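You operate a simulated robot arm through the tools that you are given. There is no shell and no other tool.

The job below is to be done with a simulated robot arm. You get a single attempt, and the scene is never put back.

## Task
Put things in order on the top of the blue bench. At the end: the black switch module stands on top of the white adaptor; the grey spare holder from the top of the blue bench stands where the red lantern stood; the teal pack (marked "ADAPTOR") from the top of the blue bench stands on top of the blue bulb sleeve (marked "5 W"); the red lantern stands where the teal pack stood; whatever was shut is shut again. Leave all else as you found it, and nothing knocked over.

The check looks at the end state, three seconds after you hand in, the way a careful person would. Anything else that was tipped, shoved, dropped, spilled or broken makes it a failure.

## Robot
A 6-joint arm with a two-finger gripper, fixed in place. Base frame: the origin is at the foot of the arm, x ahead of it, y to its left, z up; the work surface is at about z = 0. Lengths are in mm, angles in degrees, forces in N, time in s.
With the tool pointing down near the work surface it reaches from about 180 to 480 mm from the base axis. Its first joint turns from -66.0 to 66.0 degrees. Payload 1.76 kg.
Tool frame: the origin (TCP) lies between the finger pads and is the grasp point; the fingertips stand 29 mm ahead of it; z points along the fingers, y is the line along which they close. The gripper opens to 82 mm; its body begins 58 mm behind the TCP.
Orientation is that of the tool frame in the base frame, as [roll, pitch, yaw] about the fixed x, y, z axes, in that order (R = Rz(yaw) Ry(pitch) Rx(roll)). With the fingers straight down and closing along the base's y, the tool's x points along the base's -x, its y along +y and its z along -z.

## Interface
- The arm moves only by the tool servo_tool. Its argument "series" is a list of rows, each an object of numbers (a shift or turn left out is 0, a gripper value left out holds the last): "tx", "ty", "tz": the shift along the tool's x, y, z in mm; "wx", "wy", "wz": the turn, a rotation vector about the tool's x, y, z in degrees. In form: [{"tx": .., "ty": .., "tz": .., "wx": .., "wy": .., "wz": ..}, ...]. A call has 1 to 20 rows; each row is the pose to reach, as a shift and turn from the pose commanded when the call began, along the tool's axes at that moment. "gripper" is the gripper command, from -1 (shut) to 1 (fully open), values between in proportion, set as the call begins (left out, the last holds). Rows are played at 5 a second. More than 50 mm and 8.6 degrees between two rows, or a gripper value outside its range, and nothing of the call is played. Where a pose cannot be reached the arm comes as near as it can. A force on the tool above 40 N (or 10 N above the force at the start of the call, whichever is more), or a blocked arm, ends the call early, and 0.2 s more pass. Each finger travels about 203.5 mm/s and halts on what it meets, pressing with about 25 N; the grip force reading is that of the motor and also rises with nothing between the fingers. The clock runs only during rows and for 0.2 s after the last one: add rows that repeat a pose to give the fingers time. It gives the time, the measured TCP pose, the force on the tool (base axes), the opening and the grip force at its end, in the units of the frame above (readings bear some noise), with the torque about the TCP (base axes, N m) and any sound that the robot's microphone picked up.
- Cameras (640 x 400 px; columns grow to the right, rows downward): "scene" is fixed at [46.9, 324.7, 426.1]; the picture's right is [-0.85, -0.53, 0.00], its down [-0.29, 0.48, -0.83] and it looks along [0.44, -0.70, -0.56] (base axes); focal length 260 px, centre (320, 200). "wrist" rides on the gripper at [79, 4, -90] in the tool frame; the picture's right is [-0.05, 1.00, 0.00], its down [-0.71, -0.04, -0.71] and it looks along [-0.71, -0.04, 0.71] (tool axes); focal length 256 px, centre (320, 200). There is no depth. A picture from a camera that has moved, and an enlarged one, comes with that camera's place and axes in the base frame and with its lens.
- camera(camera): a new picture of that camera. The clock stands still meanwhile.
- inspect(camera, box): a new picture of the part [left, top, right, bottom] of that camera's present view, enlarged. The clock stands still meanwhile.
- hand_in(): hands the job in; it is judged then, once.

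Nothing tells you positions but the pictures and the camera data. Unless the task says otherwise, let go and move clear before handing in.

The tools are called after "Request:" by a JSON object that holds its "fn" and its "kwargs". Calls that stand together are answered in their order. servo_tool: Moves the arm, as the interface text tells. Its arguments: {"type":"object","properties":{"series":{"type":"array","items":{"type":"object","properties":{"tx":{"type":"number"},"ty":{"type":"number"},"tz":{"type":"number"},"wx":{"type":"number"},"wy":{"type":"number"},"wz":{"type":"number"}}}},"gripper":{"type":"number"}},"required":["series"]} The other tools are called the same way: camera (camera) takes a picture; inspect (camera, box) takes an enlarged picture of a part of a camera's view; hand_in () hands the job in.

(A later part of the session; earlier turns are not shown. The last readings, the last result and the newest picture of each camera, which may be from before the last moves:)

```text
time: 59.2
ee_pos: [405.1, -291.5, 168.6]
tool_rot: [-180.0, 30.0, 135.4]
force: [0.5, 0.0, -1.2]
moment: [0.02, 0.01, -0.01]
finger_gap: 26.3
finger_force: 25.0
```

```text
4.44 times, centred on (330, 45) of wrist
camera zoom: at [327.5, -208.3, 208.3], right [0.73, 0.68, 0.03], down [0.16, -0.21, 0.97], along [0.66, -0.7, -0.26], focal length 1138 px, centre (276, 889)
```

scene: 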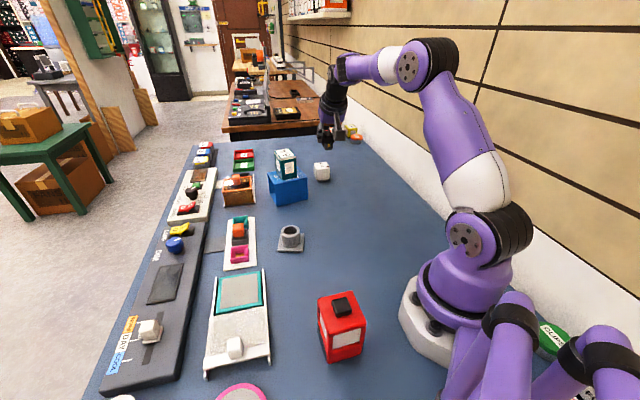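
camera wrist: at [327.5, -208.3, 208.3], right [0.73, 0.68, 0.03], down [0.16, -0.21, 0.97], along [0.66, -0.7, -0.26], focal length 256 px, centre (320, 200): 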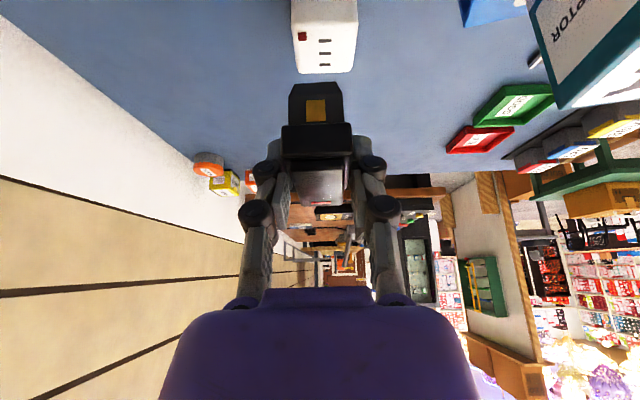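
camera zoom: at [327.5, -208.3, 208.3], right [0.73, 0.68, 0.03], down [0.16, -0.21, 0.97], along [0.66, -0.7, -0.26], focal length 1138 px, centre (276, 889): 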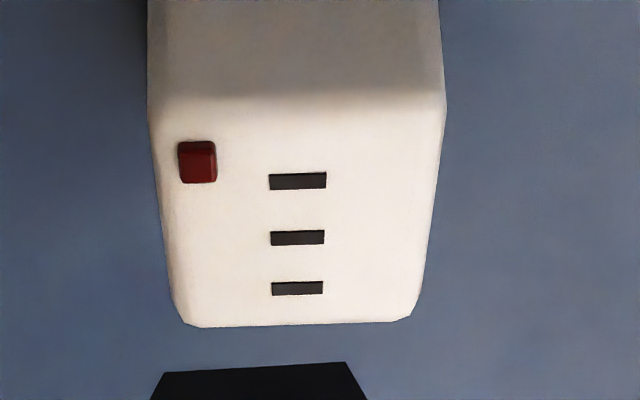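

Request:
{"fn": "servo_tool", "kwargs": {"series": [{"tx": -4.7, "ty": 2, "tz": 17}, {"tx": -9.5, "ty": 4, "tz": 34}, {"tx": -14.2, "ty": 6, "tz": 51.1}, {"tx": -18.9, "ty": 8, "tz": 68.1}, {"tx": -18.9, "ty": 8, "tz": 68.1}]}}

Request:
{"fn": "camera", "kwargs": {"camera": "wrist"}}

Request:
{"fn": "inspect", "kwargs": {"camera": "scene", "box": [290, 120, 360, 190]}}

```text
time: 60.4
ee_pos: [446.7, -320.9, 119.6]
tool_rot: [-180.0, 29.9, 135.5]
force: [0.2, 0.9, -0.5]
moment: [0.0, 0.01, 0.03]
finger_gap: 26.7
finger_force: 25.0
```

```text
taken
camera wrist: at [368.3, -237.6, 159.1], right [0.73, 0.68, 0.03], down [0.16, -0.21, 0.97], along [0.66, -0.7, -0.26], focal length 256 px, centre (320, 200)
```

wrist: 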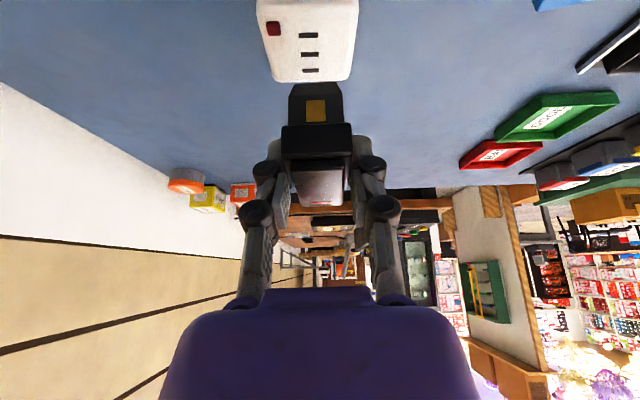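

```text
5.71 times, centred on (325, 155) of scene
camera zoom: at [46.9, 324.7, 426.1], right [-0.85, -0.53, 0.0], down [-0.29, 0.48, -0.83], along [0.44, -0.7, -0.56], focal length 1489 px, centre (291, 457)
```

zoom: 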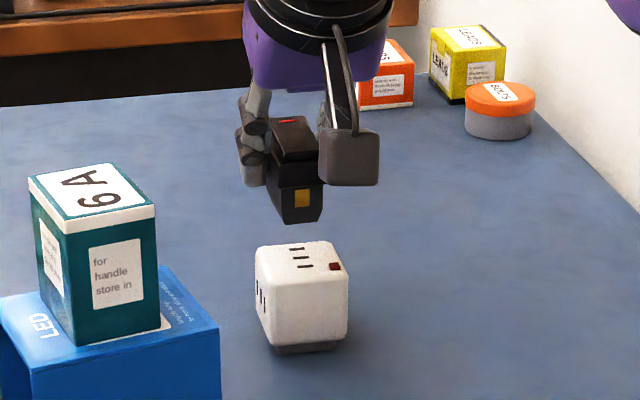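

Request:
{"fn": "inspect", "kwargs": {"camera": "wrist", "box": [240, 0, 380, 130]}}

```text
3.08 times, centred on (310, 65) of wrist
camera zoom: at [368.3, -237.6, 159.1], right [0.73, 0.68, 0.03], down [0.16, -0.21, 0.97], along [0.66, -0.7, -0.26], focal length 788 px, centre (351, 615)
```

zoom: 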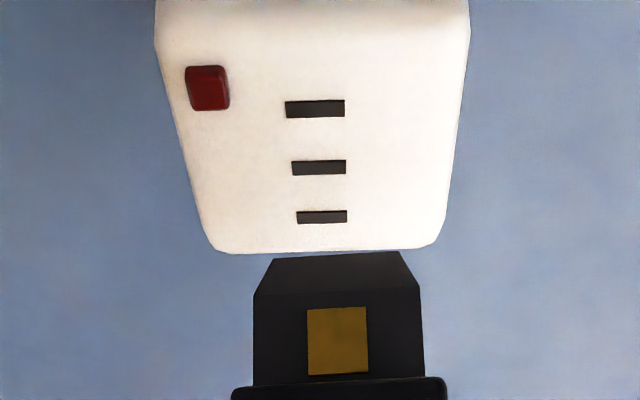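

The switch is over the adaptor, offset about 3 mm away from the red button as planned. I will lower it to just above the adaptor, then creep.

Request:
{"fn": "servo_tool", "kwargs": {"series": [{"tx": 3.6, "tz": 6.2}, {"tx": 7.1, "tz": 12.3}, {"tx": 10.7, "tz": 18.5}, {"tx": 13.2, "tz": 22.9}, {"tx": 13.2, "tz": 22.9}]}}

Request:
{"fn": "camera", "kwargs": {"camera": "wrist"}}

Request:
{"fn": "inspect", "kwargs": {"camera": "scene", "box": [290, 130, 350, 190]}}

```text
time: 61.6
ee_pos: [446.6, -321.3, 93.4]
tool_rot: [180.0, 30.0, 135.4]
force: [-0.7, -0.3, 2.1]
moment: [0.02, 0.01, 0.02]
finger_gap: 26.5
finger_force: 25.0
```

```text
taken
camera wrist: at [368.8, -237.4, 132.8], right [0.73, 0.68, 0.03], down [0.16, -0.21, 0.97], along [0.66, -0.7, -0.26], focal length 256 px, centre (320, 200)
```

wrist: 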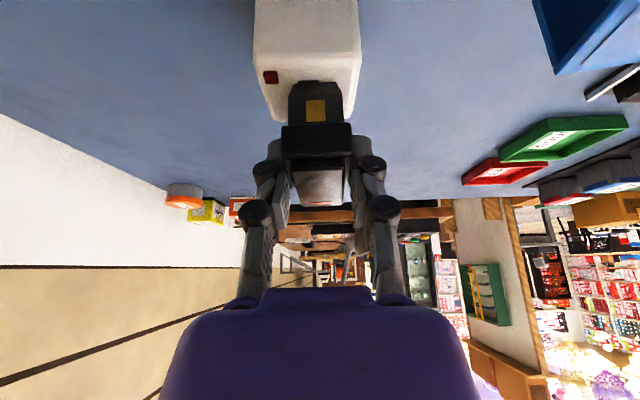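

```text
6.67 times, centred on (320, 160) of scene
camera zoom: at [46.9, 324.7, 426.1], right [-0.85, -0.53, 0.0], down [-0.29, 0.48, -0.83], along [0.44, -0.7, -0.56], focal length 1737 px, centre (320, 467)
```

zoom: 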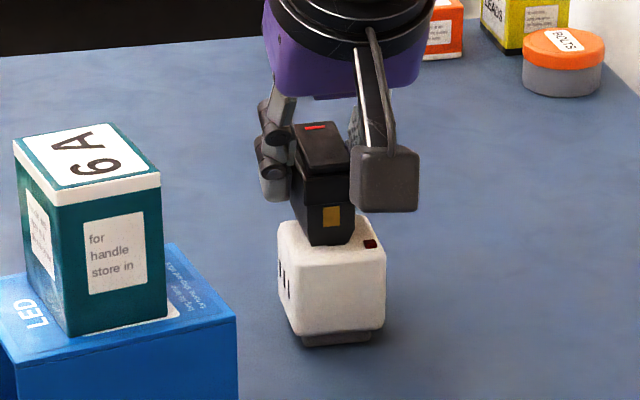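

Request:
{"fn": "servo_tool", "kwargs": {"series": [{"tx": 0.8, "tz": 1.3}, {"tx": 1.5, "tz": 2.6}, {"tx": 2, "tz": 3.46}, {"tx": 2, "tz": 3.46}]}}

Request:
{"fn": "servo_tool", "kwargs": {"series": [{"tx": 0.5, "tz": 0.87}, {"tx": 0.75, "tz": 1.3}, {"tx": 0.75, "tz": 1.3}]}}

Request:
{"fn": "inspect", "kwargs": {"camera": "scene", "box": [295, 140, 345, 190]}}

Request:
{"fn": "inspect", "kwargs": {"camera": "wrist", "box": [240, 0, 380, 150]}}

```text
time: 62.6
ee_pos: [446.0, -320.1, 89.6]
tool_rot: [179.9, 30.2, 135.4]
force: [3.1, -3.2, 16.3]
moment: [-0.23, -0.24, 0.02]
finger_gap: 26.5
finger_force: 25.0
```

```text
time: 63.4
ee_pos: [446.5, -319.5, 87.6]
tool_rot: [-180.0, 30.0, 135.5]
force: [-0.4, -1.4, 17.3]
moment: [-0.11, -0.08, -0.02]
finger_gap: 26.5
finger_force: 24.7
```

```text
8.00 times, centred on (320, 165) of scene
camera zoom: at [46.8, 324.7, 426.1], right [-0.85, -0.53, 0.0], down [-0.29, 0.48, -0.83], along [0.44, -0.7, -0.56], focal length 2084 px, centre (320, 480)
```

zoom: 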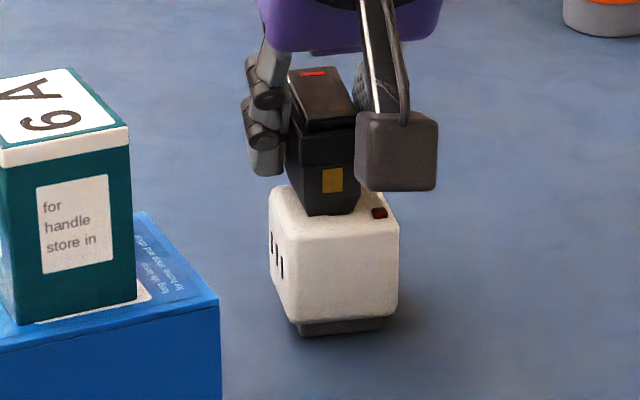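

```text
2.67 times, centred on (310, 75) of wrist
camera zoom: at [368.8, -236.9, 127.1], right [0.73, 0.68, 0.03], down [0.16, -0.21, 0.97], along [0.66, -0.7, -0.26], focal length 683 px, centre (347, 533)
```

zoom: 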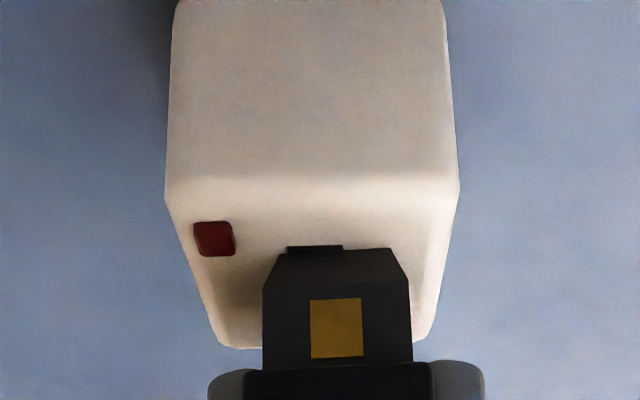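

Contact came a little earlier than expected: triangulating shows the adaptor top is at z≈50. The switch sits about 4 mm off centre, clear of the button. I will ease the pressing force before letting go.

Request:
{"fn": "servo_tool", "kwargs": {"series": [{"tx": -0.25, "tz": -0.43}, {"tx": -0.25, "tz": -0.43}]}}

Request:
{"fn": "inspect", "kwargs": {"camera": "scene", "box": [300, 140, 340, 180]}}

```text
time: 64.0
ee_pos: [446.1, -320.2, 87.8]
tool_rot: [179.9, 29.9, 135.5]
force: [1.1, -1.7, 10.4]
moment: [-0.07, -0.14, 0.01]
finger_gap: 26.2
finger_force: 24.7
```

```text
10.00 times, centred on (320, 160) of scene
camera zoom: at [46.8, 324.7, 426.1], right [-0.85, -0.53, 0.0], down [-0.29, 0.48, -0.83], along [0.44, -0.7, -0.56], focal length 2605 px, centre (320, 600)
```

zoom: 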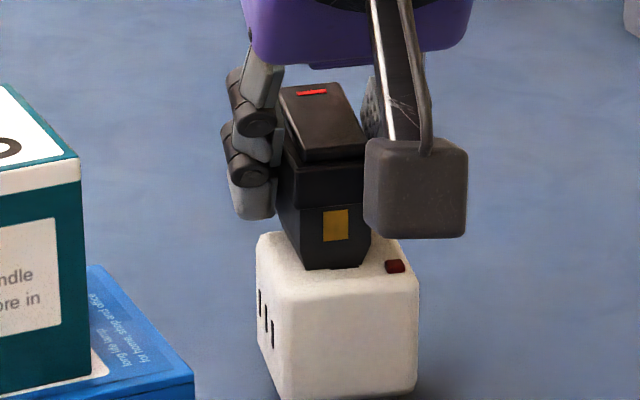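

Request:
{"fn": "servo_tool", "kwargs": {"series": [{"tx": -0.2, "tz": -0.35}, {"tx": -0.2, "tz": -0.35}]}}

Request:
{"fn": "servo_tool", "kwargs": {"series": [{"tx": 0}, {"tx": 0}, {"tx": 0}, {"tx": 0}], "gripper": 0.15}}

Request:
{"fn": "inspect", "kwargs": {"camera": "scene", "box": [300, 140, 340, 180]}}

Request:
{"fn": "inspect", "kwargs": {"camera": "wrist", "box": [240, 0, 400, 220]}}

```text
time: 64.6
ee_pos: [445.0, -319.7, 87.4]
tool_rot: [180.0, 30.0, 135.5]
force: [0.9, 0.4, 4.6]
moment: [-0.01, -0.08, -0.03]
finger_gap: 26.6
finger_force: 25.4
```

```text
time: 65.6
ee_pos: [445.5, -319.9, 88.7]
tool_rot: [180.0, 30.0, 135.5]
force: [-0.2, -0.9, -0.6]
moment: [0.03, 0.0, 0.0]
finger_gap: 46.8
finger_force: 0.1
```

```text
10.00 times, centred on (320, 160) of scene
camera zoom: at [46.9, 324.7, 426.1], right [-0.85, -0.53, 0.0], down [-0.29, 0.48, -0.83], along [0.44, -0.7, -0.56], focal length 2605 px, centre (320, 600)
```

zoom: 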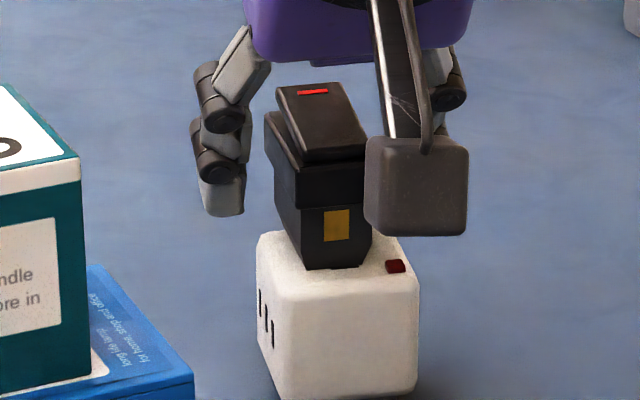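

```text
1.82 times, centred on (320, 110) of wrist
camera zoom: at [368.7, -237.1, 127.9], right [0.73, 0.68, 0.03], down [0.16, -0.21, 0.97], along [0.66, -0.7, -0.26], focal length 465 px, centre (320, 364)
```

zoom: 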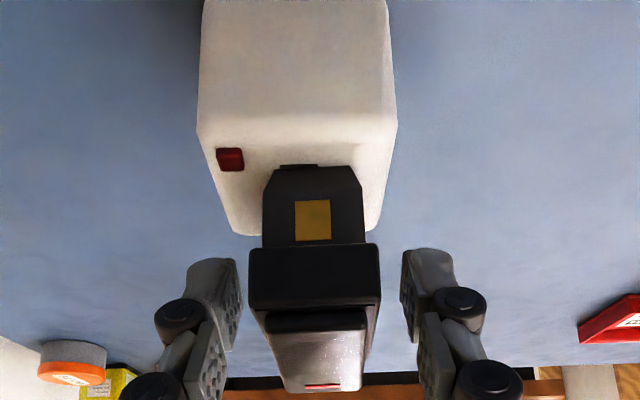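

The switch stands on the adaptor. I will rise straight up slowly.

Request:
{"fn": "servo_tool", "kwargs": {"series": [{"tx": -5, "tz": -8.66}, {"tx": -10, "tz": -17.3}, {"tx": -17.5, "tz": -30.3}, {"tx": -25, "tz": -43.3}, {"tx": -30, "tz": -52}, {"tx": -30, "tz": -52}]}}

Request:
{"fn": "camera", "kwargs": {"camera": "wrist"}}

Request:
{"fn": "inspect", "kwargs": {"camera": "scene", "box": [290, 130, 350, 190]}}

```text
time: 67.0
ee_pos: [446.6, -321.3, 149.1]
tool_rot: [180.0, 29.9, 135.4]
force: [0.3, 0.5, 0.4]
moment: [-0.02, 0.07, -0.02]
finger_gap: 47.2
finger_force: 0.0
```

```text
taken
camera wrist: at [368.8, -237.5, 188.2], right [0.73, 0.68, 0.03], down [0.16, -0.21, 0.97], along [0.66, -0.7, -0.26], focal length 256 px, centre (320, 200)
```

wrist: 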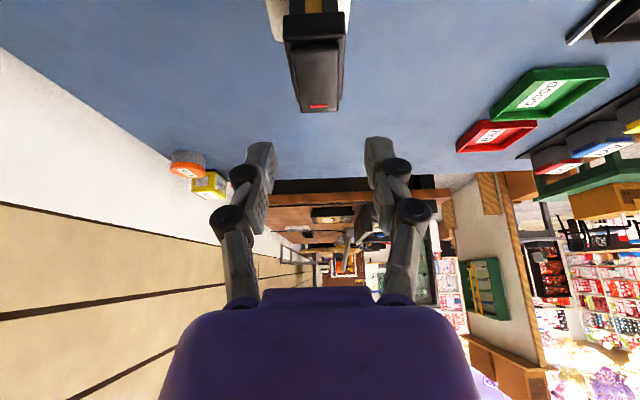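

```text
6.67 times, centred on (320, 160) of scene
camera zoom: at [46.9, 324.7, 426.1], right [-0.85, -0.53, 0.0], down [-0.29, 0.48, -0.83], along [0.44, -0.7, -0.56], focal length 1737 px, centre (320, 467)
```

zoom: 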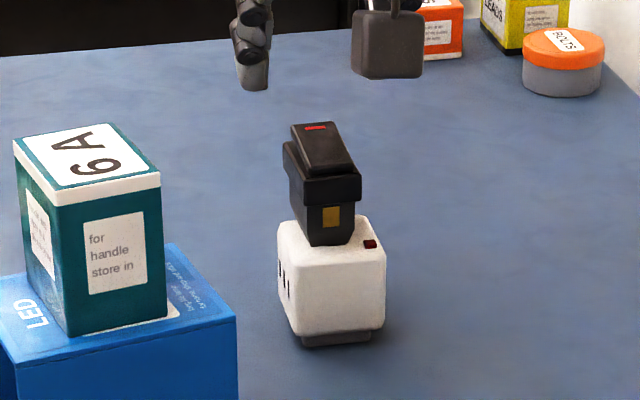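

The switch stands upright on the adaptor with the button clear. Last is the grey holder: I will straighten the tool and swing back above it.

Request:
{"fn": "servo_tool", "kwargs": {"series": [{"tx": 15.2, "ty": -2, "tz": -18, "wx": -0.29, "wy": 2.29, "wz": -1.09}, {"tx": 30.4, "ty": -4, "tz": -36, "wx": -0.58, "wy": 4.59, "wz": -2.18}, {"tx": 45.5, "ty": -6, "tz": -54, "wx": -0.88, "wy": 6.88, "wz": -3.27}, {"tx": 60.7, "ty": -8, "tz": -72, "wx": -1.17, "wy": 9.18, "wz": -4.36}, {"tx": 75.9, "ty": -10, "tz": -90, "wx": -1.46, "wy": 11.47, "wz": -5.45}, {"tx": 97.4, "ty": 8.7, "tz": -96.6, "wx": -1.75, "wy": 13.77, "wz": -6.54}, {"tx": 118.8, "ty": 27.4, "tz": -103.3, "wx": -2.05, "wy": 16.06, "wz": -7.63}, {"tx": 140.3, "ty": 46.1, "tz": -109.9, "wx": -2.34, "wy": 18.36, "wz": -8.72}, {"tx": 161.7, "ty": 64.8, "tz": -116.5, "wx": -2.63, "wy": 20.65, "wz": -9.81}, {"tx": 183.2, "ty": 83.5, "tz": -123.1, "wx": -2.92, "wy": 22.95, "wz": -10.9}, {"tx": 204.7, "ty": 102.2, "tz": -129.8, "wx": -3.22, "wy": 25.24, "wz": -11.99}, {"tx": 226.1, "ty": 120.9, "tz": -136.4, "wx": -3.51, "wy": 27.54, "wz": -13.08}, {"tx": 247.6, "ty": 139.7, "tz": -143, "wx": -3.8, "wy": 29.83, "wz": -14.17}, {"tx": 247.6, "ty": 139.7, "tz": -143, "wx": -3.8, "wy": 29.83, "wz": -14.17}], "gripper": 0.15}}

Request:
{"fn": "camera", "kwargs": {"camera": "wrist"}}

Request:
{"fn": "camera", "kwargs": {"camera": "scene"}}

```text
time: 70.0
ee_pos: [339.4, -20.4, 149.1]
tool_rot: [-180.0, 0.0, 150.0]
force: [-1.2, -0.8, 0.1]
moment: [0.01, 0.0, 0.02]
finger_gap: 47.2
finger_force: 0.0
```

```text
taken
camera wrist: at [273.9, 23.4, 240.4], right [0.55, 0.84, 0.0], down [0.59, -0.39, 0.71], along [0.59, -0.39, -0.71], focal length 256 px, centre (320, 200)
```

wrist: 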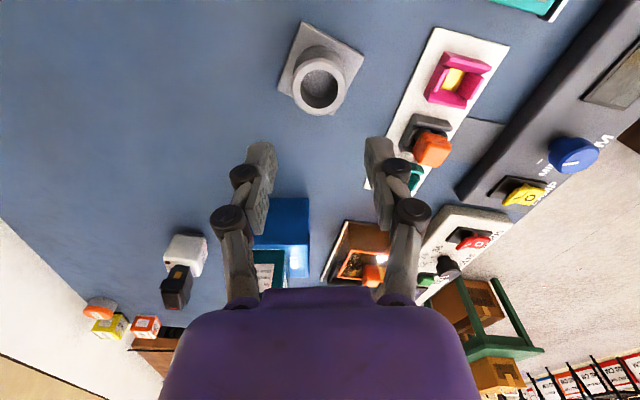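

```text
taken
```

scene: 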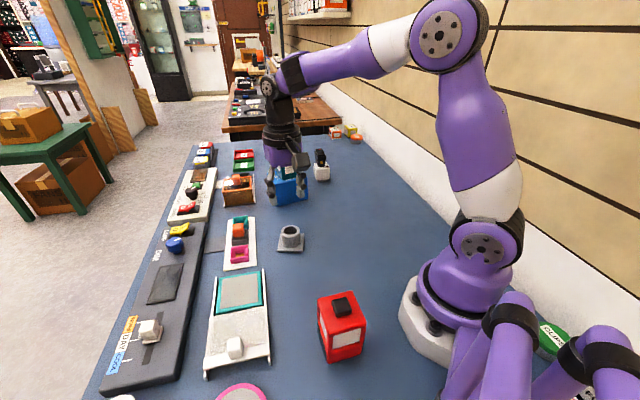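

Request:
{"fn": "inspect", "kwargs": {"camera": "wrist", "box": [260, 10, 380, 130]}}

```text
3.33 times, centred on (320, 70) of wrist
camera zoom: at [273.9, 23.4, 240.4], right [0.55, 0.84, 0.0], down [0.59, -0.39, 0.71], along [0.59, -0.39, -0.71], focal length 853 px, centre (320, 633)
```

zoom: 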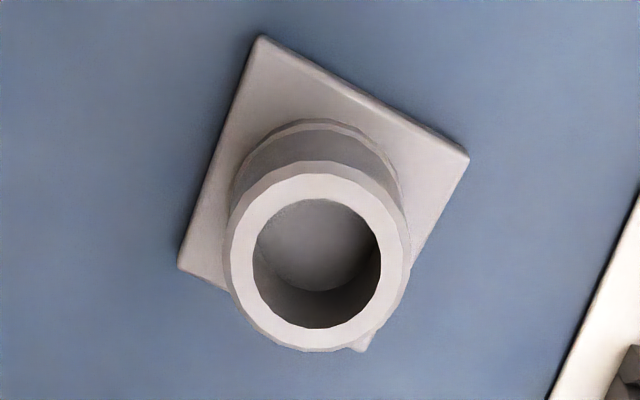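

The holder's centre is (340.5, -20.3), tube about 42 mm across. I will open a little wider and come down around the tube.

Request:
{"fn": "servo_tool", "kwargs": {"series": [{"ty": -0.4, "tz": 25}, {"ty": -0.4, "tz": 50}, {"ty": -0.4, "tz": 70}, {"ty": -0.4, "tz": 70}], "gripper": 0.6}}

Request:
{"fn": "camera", "kwargs": {"camera": "wrist"}}

Request:
{"fn": "inspect", "kwargs": {"camera": "scene", "box": [240, 170, 350, 270]}}

```text
time: 71.0
ee_pos: [340.0, -21.1, 79.1]
tool_rot: [179.9, 0.0, 150.0]
force: [-0.3, 0.2, 0.0]
moment: [0.03, 0.03, 0.0]
finger_gap: 65.5
finger_force: 0.1
```

```text
taken
camera wrist: at [273.9, 23.4, 170.3], right [0.55, 0.84, 0.0], down [0.59, -0.39, 0.71], along [0.59, -0.39, -0.71], focal length 256 px, centre (320, 200)
```

wrist: 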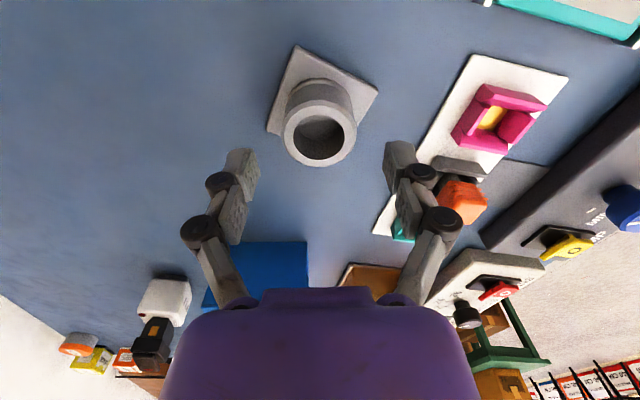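

```text
4.00 times, centred on (295, 220) of scene
camera zoom: at [46.9, 324.7, 426.1], right [-0.85, -0.53, 0.0], down [-0.29, 0.48, -0.83], along [0.44, -0.7, -0.56], focal length 1042 px, centre (420, 120)
```

zoom: 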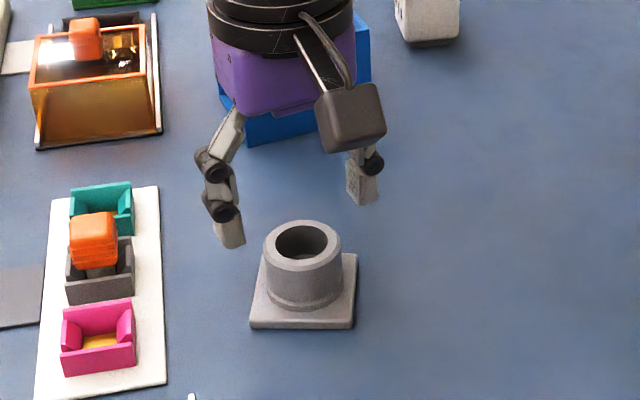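

Request:
{"fn": "servo_tool", "kwargs": {"series": [{"tz": 14}, {"tz": 28}, {"tz": 36}, {"tz": 41}, {"tz": 41}]}}

Request:
{"fn": "camera", "kwargs": {"camera": "wrist"}}

Request:
{"fn": "inspect", "kwargs": {"camera": "scene", "box": [240, 170, 350, 270]}}

```text
time: 72.2
ee_pos: [340.5, -21.7, 37.7]
tool_rot: [-180.0, 0.0, 150.0]
force: [-1.0, -0.2, 0.4]
moment: [0.0, 0.0, -0.05]
finger_gap: 65.4
finger_force: 0.2
```

```text
taken
camera wrist: at [273.9, 23.3, 128.7], right [0.55, 0.84, 0.0], down [0.59, -0.39, 0.71], along [0.59, -0.39, -0.71], focal length 256 px, centre (320, 200)
```

wrist: 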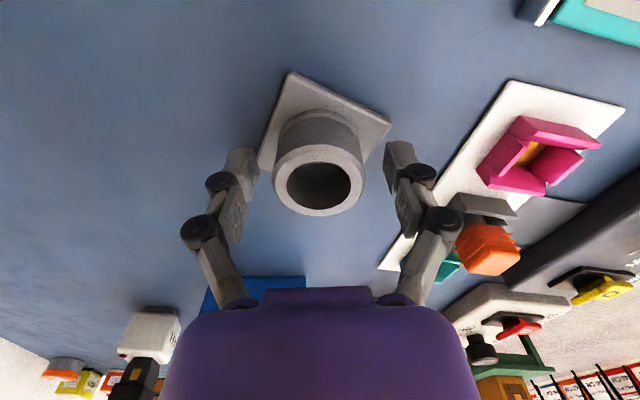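

```text
4.00 times, centred on (295, 220) of scene
camera zoom: at [46.9, 324.7, 426.1], right [-0.85, -0.53, 0.0], down [-0.29, 0.48, -0.83], along [0.44, -0.7, -0.56], focal length 1042 px, centre (420, 120)
```

zoom: 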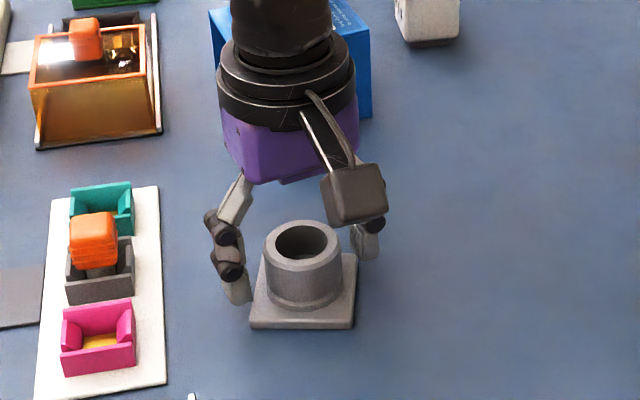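

I will raise 3 mm so the tips stay clear of the plate, then close.

Request:
{"fn": "servo_tool", "kwargs": {"series": [{"tz": -1.5}, {"tz": -3}, {"tz": -3}]}}

Request:
{"fn": "servo_tool", "kwargs": {"series": [{"tx": 0}, {"tx": 0}, {"tx": 0}, {"tx": 0}], "gripper": -1}}

Request:
{"fn": "camera", "kwargs": {"camera": "wrist"}}

```text
time: 73.0
ee_pos: [340.1, -21.2, 41.3]
tool_rot: [180.0, 0.0, 150.0]
force: [-0.5, -0.6, 0.0]
moment: [-0.01, -0.01, 0.0]
finger_gap: 65.6
finger_force: 0.1
```

```text
time: 74.0
ee_pos: [341.7, -20.5, 40.8]
tool_rot: [179.8, 0.2, 150.0]
force: [7.0, -1.1, 22.5]
moment: [-0.13, -0.27, 0.02]
finger_gap: 42.3
finger_force: 25.2
```

```text
taken
camera wrist: at [274.5, 23.2, 131.8], right [0.55, 0.84, 0.0], down [0.59, -0.39, 0.71], along [0.6, -0.39, -0.7], focal length 256 px, centre (320, 200)
```

wrist: 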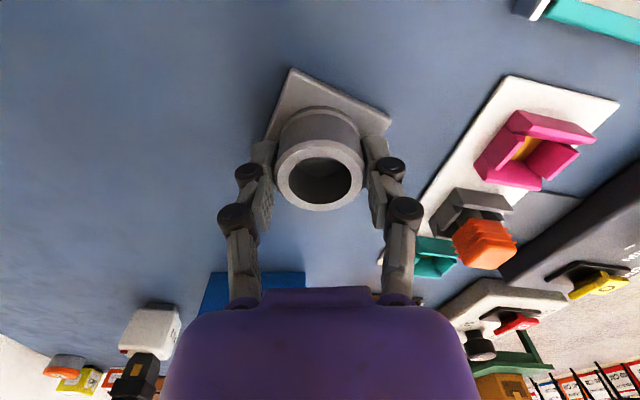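

Request:
{"fn": "servo_tool", "kwargs": {"series": [{"tz": -5}, {"tz": -15}, {"tz": -35}, {"tz": -60}, {"tz": -90}, {"tz": -110}, {"tz": -110}]}}

Request:
{"fn": "camera", "kwargs": {"camera": "wrist"}}

Request:
{"fn": "inspect", "kwargs": {"camera": "scene", "box": [230, 130, 350, 270]}}

```text
time: 75.6
ee_pos: [339.7, -20.6, 150.4]
tool_rot: [179.9, -0.1, 150.0]
force: [0.4, 1.1, -0.1]
moment: [-0.02, -0.03, 0.04]
finger_gap: 42.2
finger_force: 25.1
```

```text
taken
camera wrist: at [274.3, 22.8, 241.4], right [0.55, 0.84, 0.0], down [0.59, -0.39, 0.71], along [0.59, -0.39, -0.71], focal length 256 px, centre (320, 200)
```

wrist: 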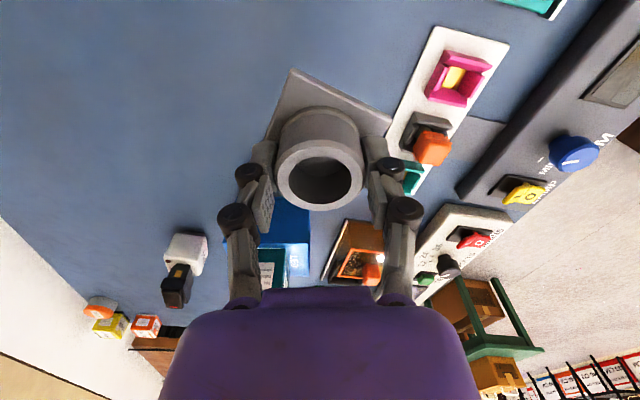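

```text
2.86 times, centred on (290, 200) of scene
camera zoom: at [46.9, 324.7, 426.1], right [-0.85, -0.53, 0.0], down [-0.29, 0.48, -0.83], along [0.44, -0.7, -0.56], focal length 744 px, centre (406, 200)
```

zoom: 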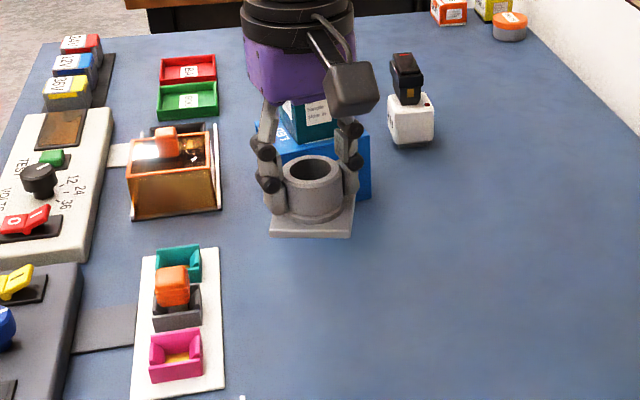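

The holder hangs level. I will carry it to the lantern's old spot at (329.3, -238.8).

Request:
{"fn": "servo_tool", "kwargs": {"series": [{"tx": -11.1, "ty": -21.6}, {"tx": -22.2, "ty": -43.2}, {"tx": -33.2, "ty": -64.9}, {"tx": -44.3, "ty": -86.5}, {"tx": -55.4, "ty": -108.1}, {"tx": -66.5, "ty": -129.7}, {"tx": -77.5, "ty": -151.4}, {"tx": -88.6, "ty": -173}, {"tx": -99.7, "ty": -194.6}, {"tx": -99.7, "ty": -194.6}]}}

Request:
{"fn": "camera", "kwargs": {"camera": "wrist"}}

Request:
{"fn": "camera", "kwargs": {"camera": "scene"}}

```text
time: 77.8
ee_pos: [328.7, -240.0, 151.6]
tool_rot: [179.9, 0.0, 150.0]
force: [-0.3, 0.0, -0.3]
moment: [0.0, 0.0, -0.01]
finger_gap: 42.3
finger_force: 24.8
```

```text
taken
camera wrist: at [263.2, -195.7, 241.7], right [0.55, 0.84, 0.0], down [0.59, -0.39, 0.71], along [0.59, -0.39, -0.71], focal length 256 px, centre (320, 200)
```

wrist: 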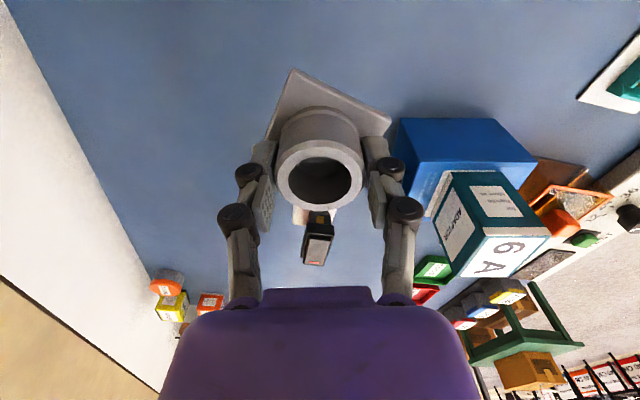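

```text
taken
```

scene: 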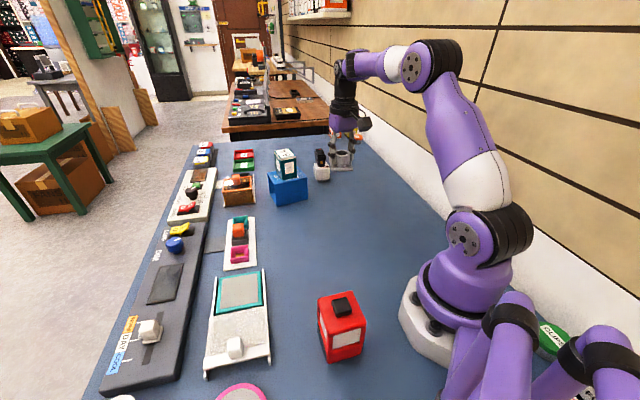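

Request:
{"fn": "servo_tool", "kwargs": {"series": [{"tz": 20}, {"tz": 40}, {"tz": 60}, {"tz": 80}, {"tz": 95}, {"tz": 103}, {"tz": 103}]}}

Request:
{"fn": "inspect", "kwargs": {"camera": "scene", "box": [280, 120, 400, 220]}}

```text
time: 79.4
ee_pos: [329.1, -238.1, 47.8]
tool_rot: [180.0, 0.0, 150.0]
force: [0.6, 0.5, -0.3]
moment: [0.02, 0.0, -0.02]
finger_gap: 42.2
finger_force: 25.1
```

```text
4.00 times, centred on (340, 170) of scene
camera zoom: at [46.9, 324.7, 426.1], right [-0.85, -0.53, 0.0], down [-0.29, 0.48, -0.83], along [0.44, -0.7, -0.56], focal length 1042 px, centre (240, 320)
```

zoom: 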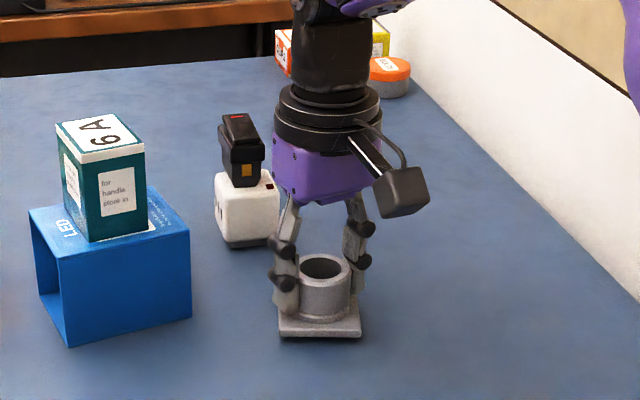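

Request:
{"fn": "servo_tool", "kwargs": {"series": [{"tz": 1.5}, {"tz": 3}, {"tz": 4.5}, {"tz": 4.5}]}}

Request:
{"fn": "servo_tool", "kwargs": {"series": [{"tz": 1}, {"tz": 1}]}}

```text
time: 80.4
ee_pos: [329.1, -239.8, 43.2]
tool_rot: [180.0, 0.1, 149.9]
force: [0.0, 0.5, -0.5]
moment: [0.03, 0.01, -0.03]
finger_gap: 41.8
finger_force: 25.1
```

```text
time: 81.0
ee_pos: [330.5, -239.6, 42.3]
tool_rot: [-180.0, 0.0, 149.9]
force: [-0.4, -0.4, -0.7]
moment: [0.01, 0.02, 0.02]
finger_gap: 42.2
finger_force: 25.1
```

Request:
{"fn": "servo_tool", "kwargs": {"series": [{"tz": 0.8}, {"tz": 0.8}]}}

Request:
{"fn": "servo_tool", "kwargs": {"series": [{"tz": 0.6}, {"tz": 0.6}]}}

```text
time: 81.6
ee_pos: [328.6, -239.9, 40.8]
tool_rot: [179.9, 0.0, 150.1]
force: [-0.5, 0.0, 0.3]
moment: [0.0, -0.06, 0.01]
finger_gap: 42.1
finger_force: 24.9
```

```text
time: 82.2
ee_pos: [328.4, -238.5, 42.0]
tool_rot: [-180.0, 0.1, 150.0]
force: [-2.0, 1.7, 8.9]
moment: [-0.03, -0.09, 0.03]
finger_gap: 42.1
finger_force: 24.7
```

The holder has touched the table (about 9 N). I will let go and then rise straight up.

Request:
{"fn": "servo_tool", "kwargs": {"series": [{"tz": -0.3}, {"tz": -0.3}, {"tz": -0.3}, {"tz": -0.3}], "gripper": 0.6}}

Request:
{"fn": "servo_tool", "kwargs": {"series": [{"tz": -10}, {"tz": -30}, {"tz": -55}, {"tz": -85}, {"tz": -120}, {"tz": -120}]}}

Request:
{"fn": "camera", "kwargs": {"camera": "wrist"}}

Request:
{"fn": "camera", "kwargs": {"camera": "scene"}}

```text
time: 83.2
ee_pos: [329.3, -239.8, 40.9]
tool_rot: [180.0, 0.1, 150.1]
force: [-0.3, 0.4, -0.9]
moment: [0.01, 0.0, -0.03]
finger_gap: 65.4
finger_force: 0.1
```

```text
time: 84.6
ee_pos: [328.1, -238.9, 161.3]
tool_rot: [-180.0, 0.0, 149.9]
force: [0.7, 0.0, 0.3]
moment: [-0.05, -0.02, 0.03]
finger_gap: 65.7
finger_force: 0.0
```

```text
taken
camera wrist: at [262.0, -195.2, 252.3], right [0.55, 0.84, 0.0], down [0.59, -0.39, 0.71], along [0.59, -0.39, -0.71], focal length 256 px, centre (320, 200)
```

wrist: 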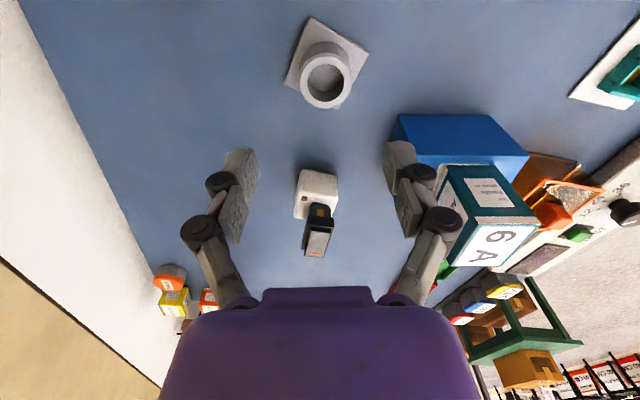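

```text
taken
```

scene: 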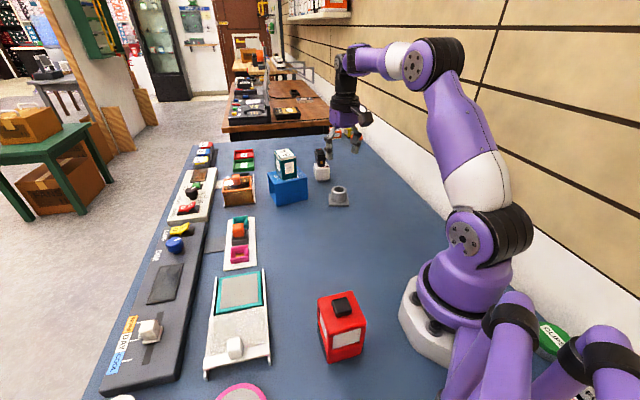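

All four moves are made. I will back away to the starting pose and check everything once more.

Request:
{"fn": "servo_tool", "kwargs": {"series": [{"tx": 17.7, "ty": 19.3, "tz": -20, "wz": -3}, {"tx": 35.5, "ty": 38.6, "tz": -40, "wz": -6}, {"tx": 53.2, "ty": 58, "tz": -55, "wz": -9}, {"tx": 71, "ty": 77.3, "tz": -70, "wz": -12}, {"tx": 88.7, "ty": 96.6, "tz": -80, "wz": -15}, {"tx": 106.4, "ty": 115.9, "tz": -90, "wz": -18}, {"tx": 124.2, "ty": 135.2, "tz": -98, "wz": -21}, {"tx": 141.9, "ty": 154.6, "tz": -105, "wz": -24}, {"tx": 159.7, "ty": 173.9, "tz": -111, "wz": -27}, {"tx": 177.4, "ty": 193.2, "tz": -117, "wz": -30}, {"tx": 177.4, "ty": 193.2, "tz": -117, "wz": -30}], "gripper": 1}}

Request:
{"fn": "camera", "kwargs": {"camera": "wrist"}}

Request:
{"fn": "inspect", "kwargs": {"camera": "scene", "box": [250, 120, 380, 220]}}

Request:
{"fn": "inspect", "kwargs": {"camera": "scene", "box": [90, 200, 400, 400]}}

Request:
{"fn": "inspect", "kwargs": {"camera": "scene", "box": [290, 270, 390, 380]}}

```text
time: 87.0
ee_pos: [272.8, 15.6, 278.1]
tool_rot: [-180.0, 0.0, -180.0]
force: [-0.5, -0.6, -0.3]
moment: [-0.01, -0.02, 0.02]
finger_gap: 82.1
finger_force: 0.1
```

```text
taken
camera wrist: at [193.0, 21.9, 369.0], right [0.05, 1.0, 0.0], down [0.71, -0.04, 0.71], along [0.71, -0.04, -0.71], focal length 256 px, centre (320, 200)
```

wrist: 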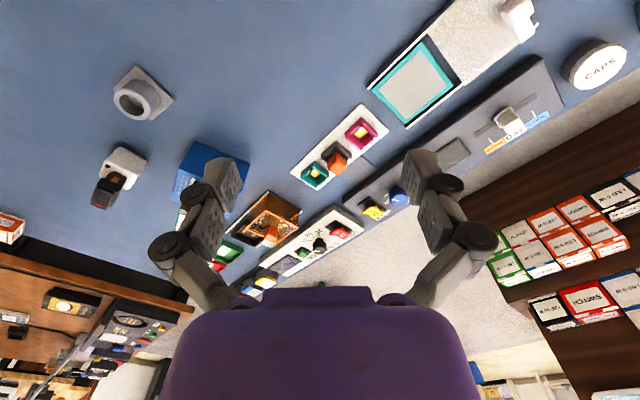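

```text
4.00 times, centred on (315, 170) of scene
camera zoom: at [46.9, 324.7, 426.1], right [-0.85, -0.53, 0.0], down [-0.29, 0.48, -0.83], along [0.44, -0.7, -0.56], focal length 1042 px, centre (340, 320)
```

zoom: 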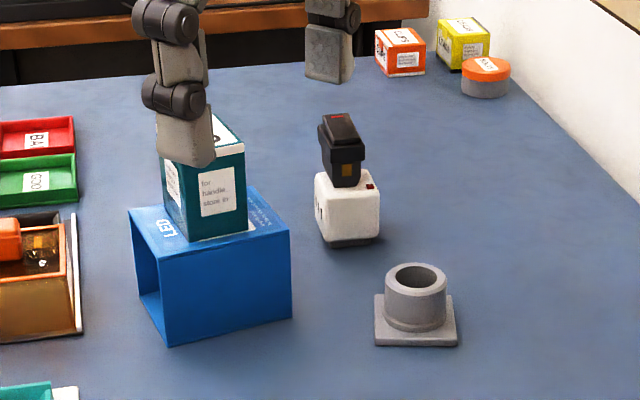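

```text
2.00 times, centred on (245, 300) of scene
camera zoom: at [46.9, 324.7, 426.1], right [-0.85, -0.53, 0.0], down [-0.29, 0.48, -0.83], along [0.44, -0.7, -0.56], focal length 521 px, centre (470, 0)
```

zoom: 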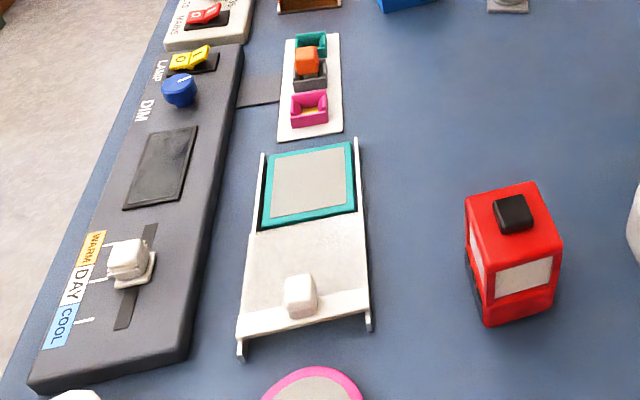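

```text
3.64 times, centred on (340, 325) of scene
camera zoom: at [46.9, 324.7, 426.1], right [-0.85, -0.53, 0.0], down [-0.29, 0.48, -0.83], along [0.44, -0.7, -0.56], focal length 947 px, centre (247, -254)
```

zoom: 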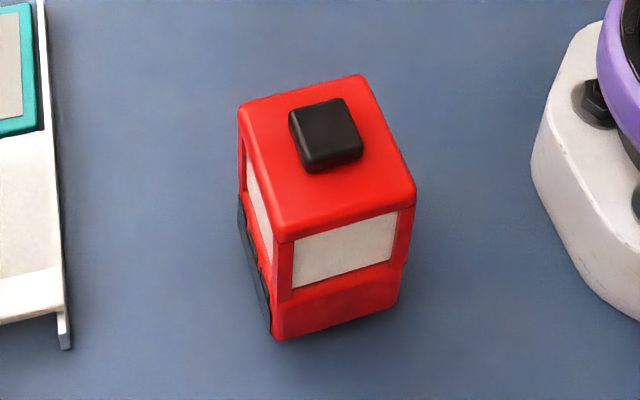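

I will compare the holder's spot with the lantern's original footprint in the same view as at the start, and check the switch for any lean.

Request:
{"fn": "inspect", "kwargs": {"camera": "wrist", "box": [60, 40, 260, 220]}}

Request:
{"fn": "inspect", "kwargs": {"camera": "scene", "box": [300, 110, 380, 210]}}

Request:
{"fn": "inspect", "kwargs": {"camera": "scene", "box": [305, 140, 345, 185]}}

```text
2.22 times, centred on (160, 130) of wrist
camera zoom: at [193.0, 21.9, 369.0], right [0.05, 1.0, 0.0], down [0.71, -0.04, 0.71], along [0.71, -0.04, -0.71], focal length 569 px, centre (676, 356)
```

zoom: 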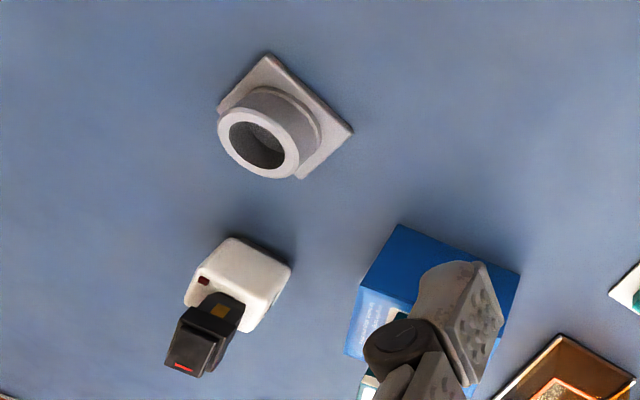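

```text
4.00 times, centred on (340, 160) of scene
camera zoom: at [46.9, 324.7, 426.1], right [-0.85, -0.53, 0.0], down [-0.29, 0.48, -0.83], along [0.44, -0.7, -0.56], focal length 1042 px, centre (240, 360)
```

zoom: 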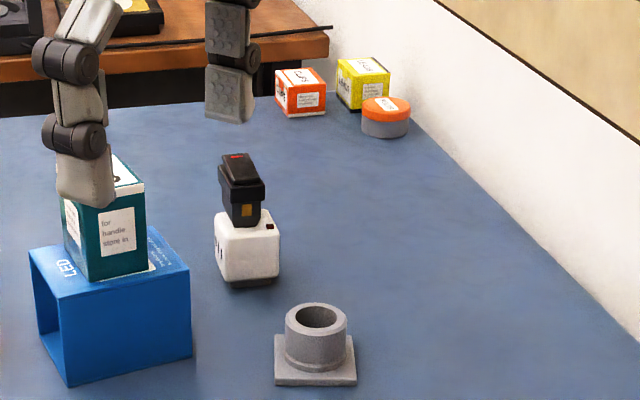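

```text
8.89 times, centred on (325, 162) of scene
camera zoom: at [46.9, 324.7, 426.1], right [-0.85, -0.53, 0.0], down [-0.29, 0.48, -0.83], along [0.44, -0.7, -0.56], focal length 2316 px, centre (276, 533)
```

zoom: 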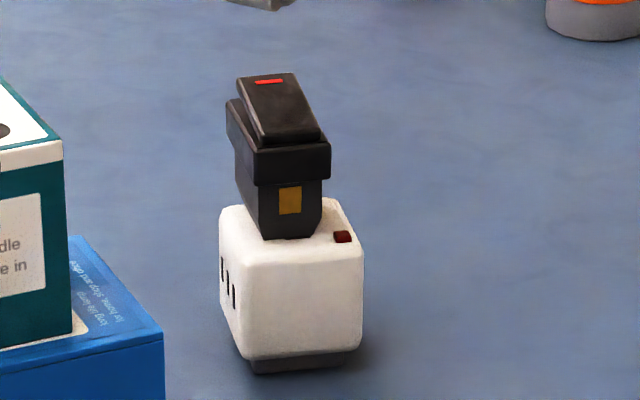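

The switch stands straight. The holder may be a few millimetres off the lantern's true centre, so I will measure the lantern more closely where it stands now to recover exactly where it stood.

Request:
{"fn": "inspect", "kwargs": {"camera": "scene", "box": [310, 285, 375, 365]}}

Request:
{"fn": "inspect", "kwargs": {"camera": "scene", "box": [325, 180, 365, 215]}}

```text
5.00 times, centred on (342, 325) of scene
camera zoom: at [46.9, 324.7, 426.1], right [-0.85, -0.53, 0.0], down [-0.29, 0.48, -0.83], along [0.44, -0.7, -0.56], focal length 1303 px, centre (208, -425)
```

zoom: 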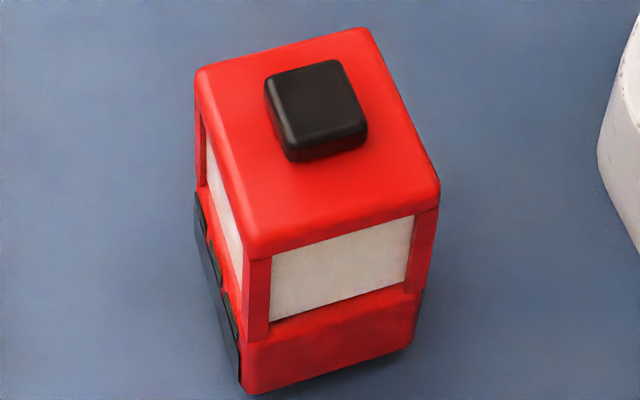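

```text
11.43 times, centred on (345, 198) of scene
camera zoom: at [46.9, 324.7, 426.1], right [-0.85, -0.53, 0.0], down [-0.29, 0.48, -0.83], along [0.44, -0.7, -0.56], focal length 2978 px, centre (34, 229)
```

zoom: 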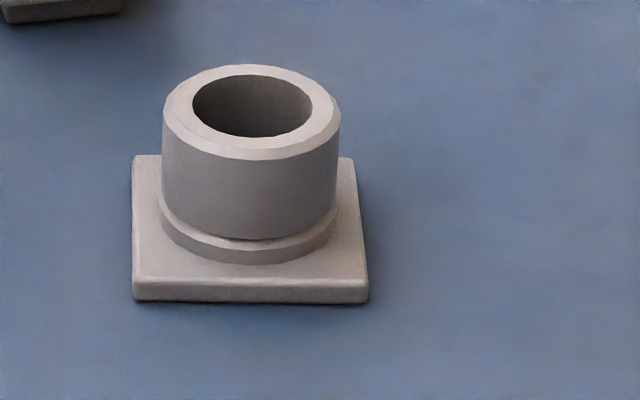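

Before deciding, I want an overhead look at the lantern, so I will tilt the tool so that the wrist camera looks straight down on it (gripper stays well above).

Request:
{"fn": "servo_tool", "kwargs": {"series": [{"tx": 16.6, "ty": 13.2, "tz": 4, "wx": 2.01, "wy": 5.38, "wz": -4.85}, {"tx": 33.1, "ty": 26.4, "tz": 8, "wx": 4.02, "wy": 10.75, "wz": -9.7}, {"tx": 49.7, "ty": 39.6, "tz": 14, "wx": 6.03, "wy": 16.13, "wz": -14.55}, {"tx": 66.3, "ty": 52.8, "tz": 20, "wx": 8.04, "wy": 21.5, "wz": -19.4}, {"tx": 82.8, "ty": 65.9, "tz": 28, "wx": 10.04, "wy": 26.88, "wz": -24.25}, {"tx": 99.4, "ty": 79.1, "tz": 38, "wx": 12.05, "wy": 32.25, "wz": -29.1}, {"tx": 115.9, "ty": 92.3, "tz": 48, "wx": 14.06, "wy": 37.63, "wz": -33.95}, {"tx": 132.5, "ty": 105.5, "tz": 58, "wx": 16.07, "wy": 43, "wz": -38.8}, {"tx": 132.5, "ty": 105.5, "tz": 58, "wx": 16.07, "wy": 43, "wz": -38.8}]}}

Request:
{"fn": "camera", "kwargs": {"camera": "wrist"}}

Request:
{"fn": "camera", "kwargs": {"camera": "scene"}}

```text
time: 89.0
ee_pos: [139.8, 122.0, 220.3]
tool_rot: [-180.0, -45.0, -139.1]
force: [0.1, 0.9, -0.4]
moment: [-0.09, 0.01, -0.02]
finger_gap: 82.2
finger_force: 0.1
```

```text
taken
camera wrist: at [143.0, 130.3, 341.3], right [-0.63, 0.78, -0.04], down [0.78, 0.63, 0.0], along [0.02, -0.03, -1.0], focal length 256 px, centre (320, 200)
```

wrist: 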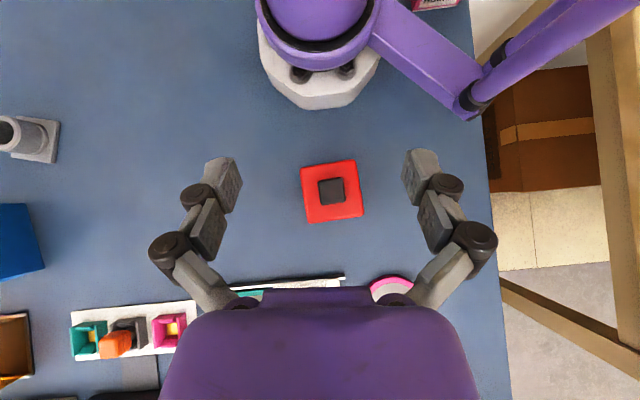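

```text
taken
```

scene: 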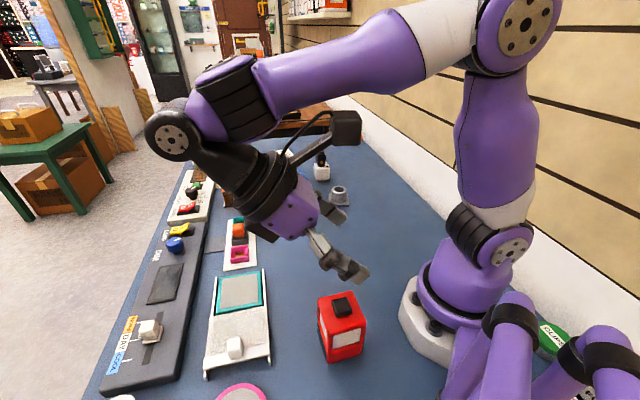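

Request:
{"fn": "inspect", "kwargs": {"camera": "wrist", "box": [282, 145, 382, 235]}}

```text
4.44 times, centred on (332, 190) of wrist
camera zoom: at [143.0, 130.3, 341.3], right [-0.63, 0.78, -0.04], down [0.78, 0.63, 0.0], along [0.02, -0.03, -1.0], focal length 1138 px, centre (267, 244)
```

zoom: 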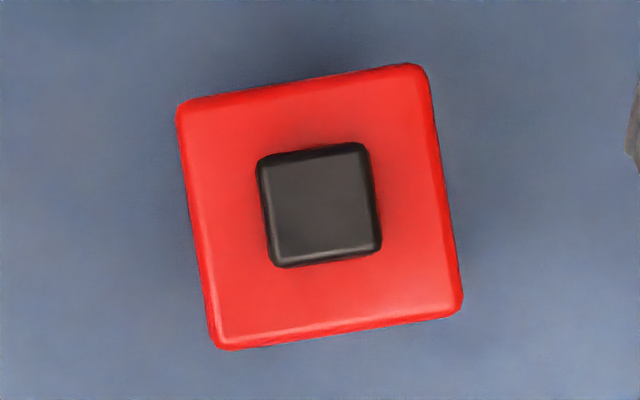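

Overhead, the lantern's centre is at about (135, 127.5), 7 mm from the pack's old centre, because I gripped it slightly off centre. I will take the same overhead look at the holder before making small corrections.

Request:
{"fn": "servo_tool", "kwargs": {"series": [{"tx": -3.7, "ty": -24.5, "tz": -3.7, "wx": 0.57, "wz": -0.57}, {"tx": -7.5, "ty": -48.9, "tz": -7.5, "wx": 1.15, "wz": -1.15}, {"tx": -11.2, "ty": -73.4, "tz": -11.2, "wx": 1.72, "wz": -1.72}, {"tx": -14.9, "ty": -97.8, "tz": -14.9, "wx": 2.3, "wz": -2.3}, {"tx": -8.2, "ty": -122.6, "tz": -8.2, "wx": 2.87, "wz": -2.87}, {"tx": -1.4, "ty": -147.4, "tz": -1.4, "wx": 3.45, "wz": -3.45}, {"tx": 5.4, "ty": -172.3, "tz": 5.4, "wx": 4.02, "wz": -4.02}, {"tx": 12.1, "ty": -197.1, "tz": 12.1, "wx": 4.6, "wz": -4.6}, {"tx": 18.9, "ty": -221.9, "tz": 18.9, "wx": 5.17, "wz": -5.17}, {"tx": 25.6, "ty": -246.7, "tz": 25.6, "wx": 5.74, "wz": -5.74}, {"tx": 32.4, "ty": -271.6, "tz": 32.4, "wx": 6.32, "wz": -6.32}, {"tx": 39.1, "ty": -296.4, "tz": 39.1, "wx": 6.89, "wz": -6.89}, {"tx": 45.9, "ty": -321.2, "tz": 45.9, "wx": 7.47, "wz": -7.47}, {"tx": 52.6, "ty": -346, "tz": 52.6, "wx": 8.04, "wz": -8.04}, {"tx": 59.4, "ty": -370.9, "tz": 59.4, "wx": 8.62, "wz": -8.62}, {"tx": 66.1, "ty": -395.7, "tz": 66.1, "wx": 9.19, "wz": -9.19}, {"tx": 66.1, "ty": -395.7, "tz": 66.1, "wx": 9.19, "wz": -9.19}]}}

Request:
{"fn": "camera", "kwargs": {"camera": "wrist"}}

Request:
{"fn": "camera", "kwargs": {"camera": "scene"}}

```text
time: 92.6
ee_pos: [204.8, 29.8, 160.5]
tool_rot: [179.8, -44.7, -126.2]
force: [-1.1, 0.4, -0.7]
moment: [0.0, 0.02, 0.0]
finger_gap: 82.2
finger_force: 0.0
out of reach, approached as far as the arm can: row 3, 4, 5, 6, 7, 8, 9, 10, 11, 12, 13, 14, 15, 16, 17
```

```text
taken
camera wrist: at [207.5, 38.5, 281.7], right [-0.78, 0.62, -0.04], down [0.62, 0.78, 0.0], along [0.03, -0.02, -1.0], focal length 256 px, centre (320, 200)
```

wrist: 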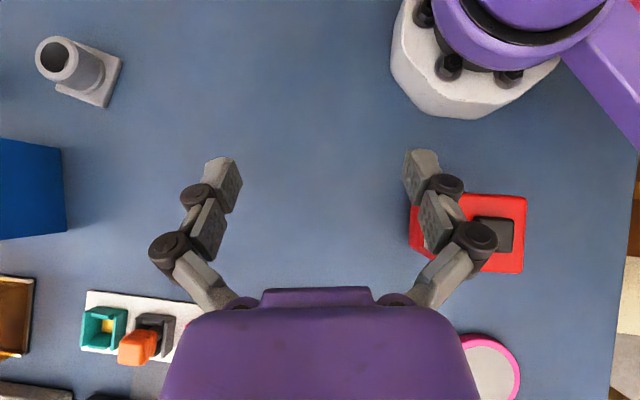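

```text
taken
```

scene: 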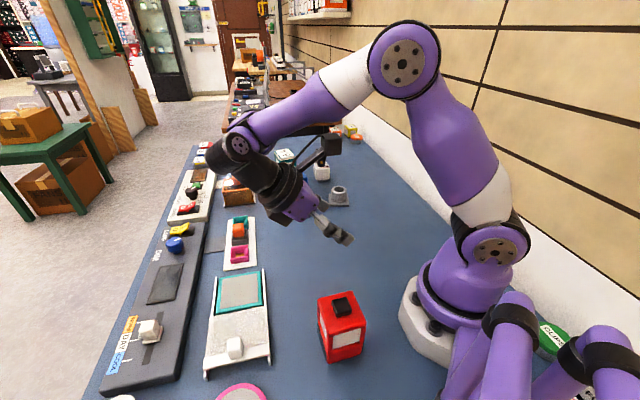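

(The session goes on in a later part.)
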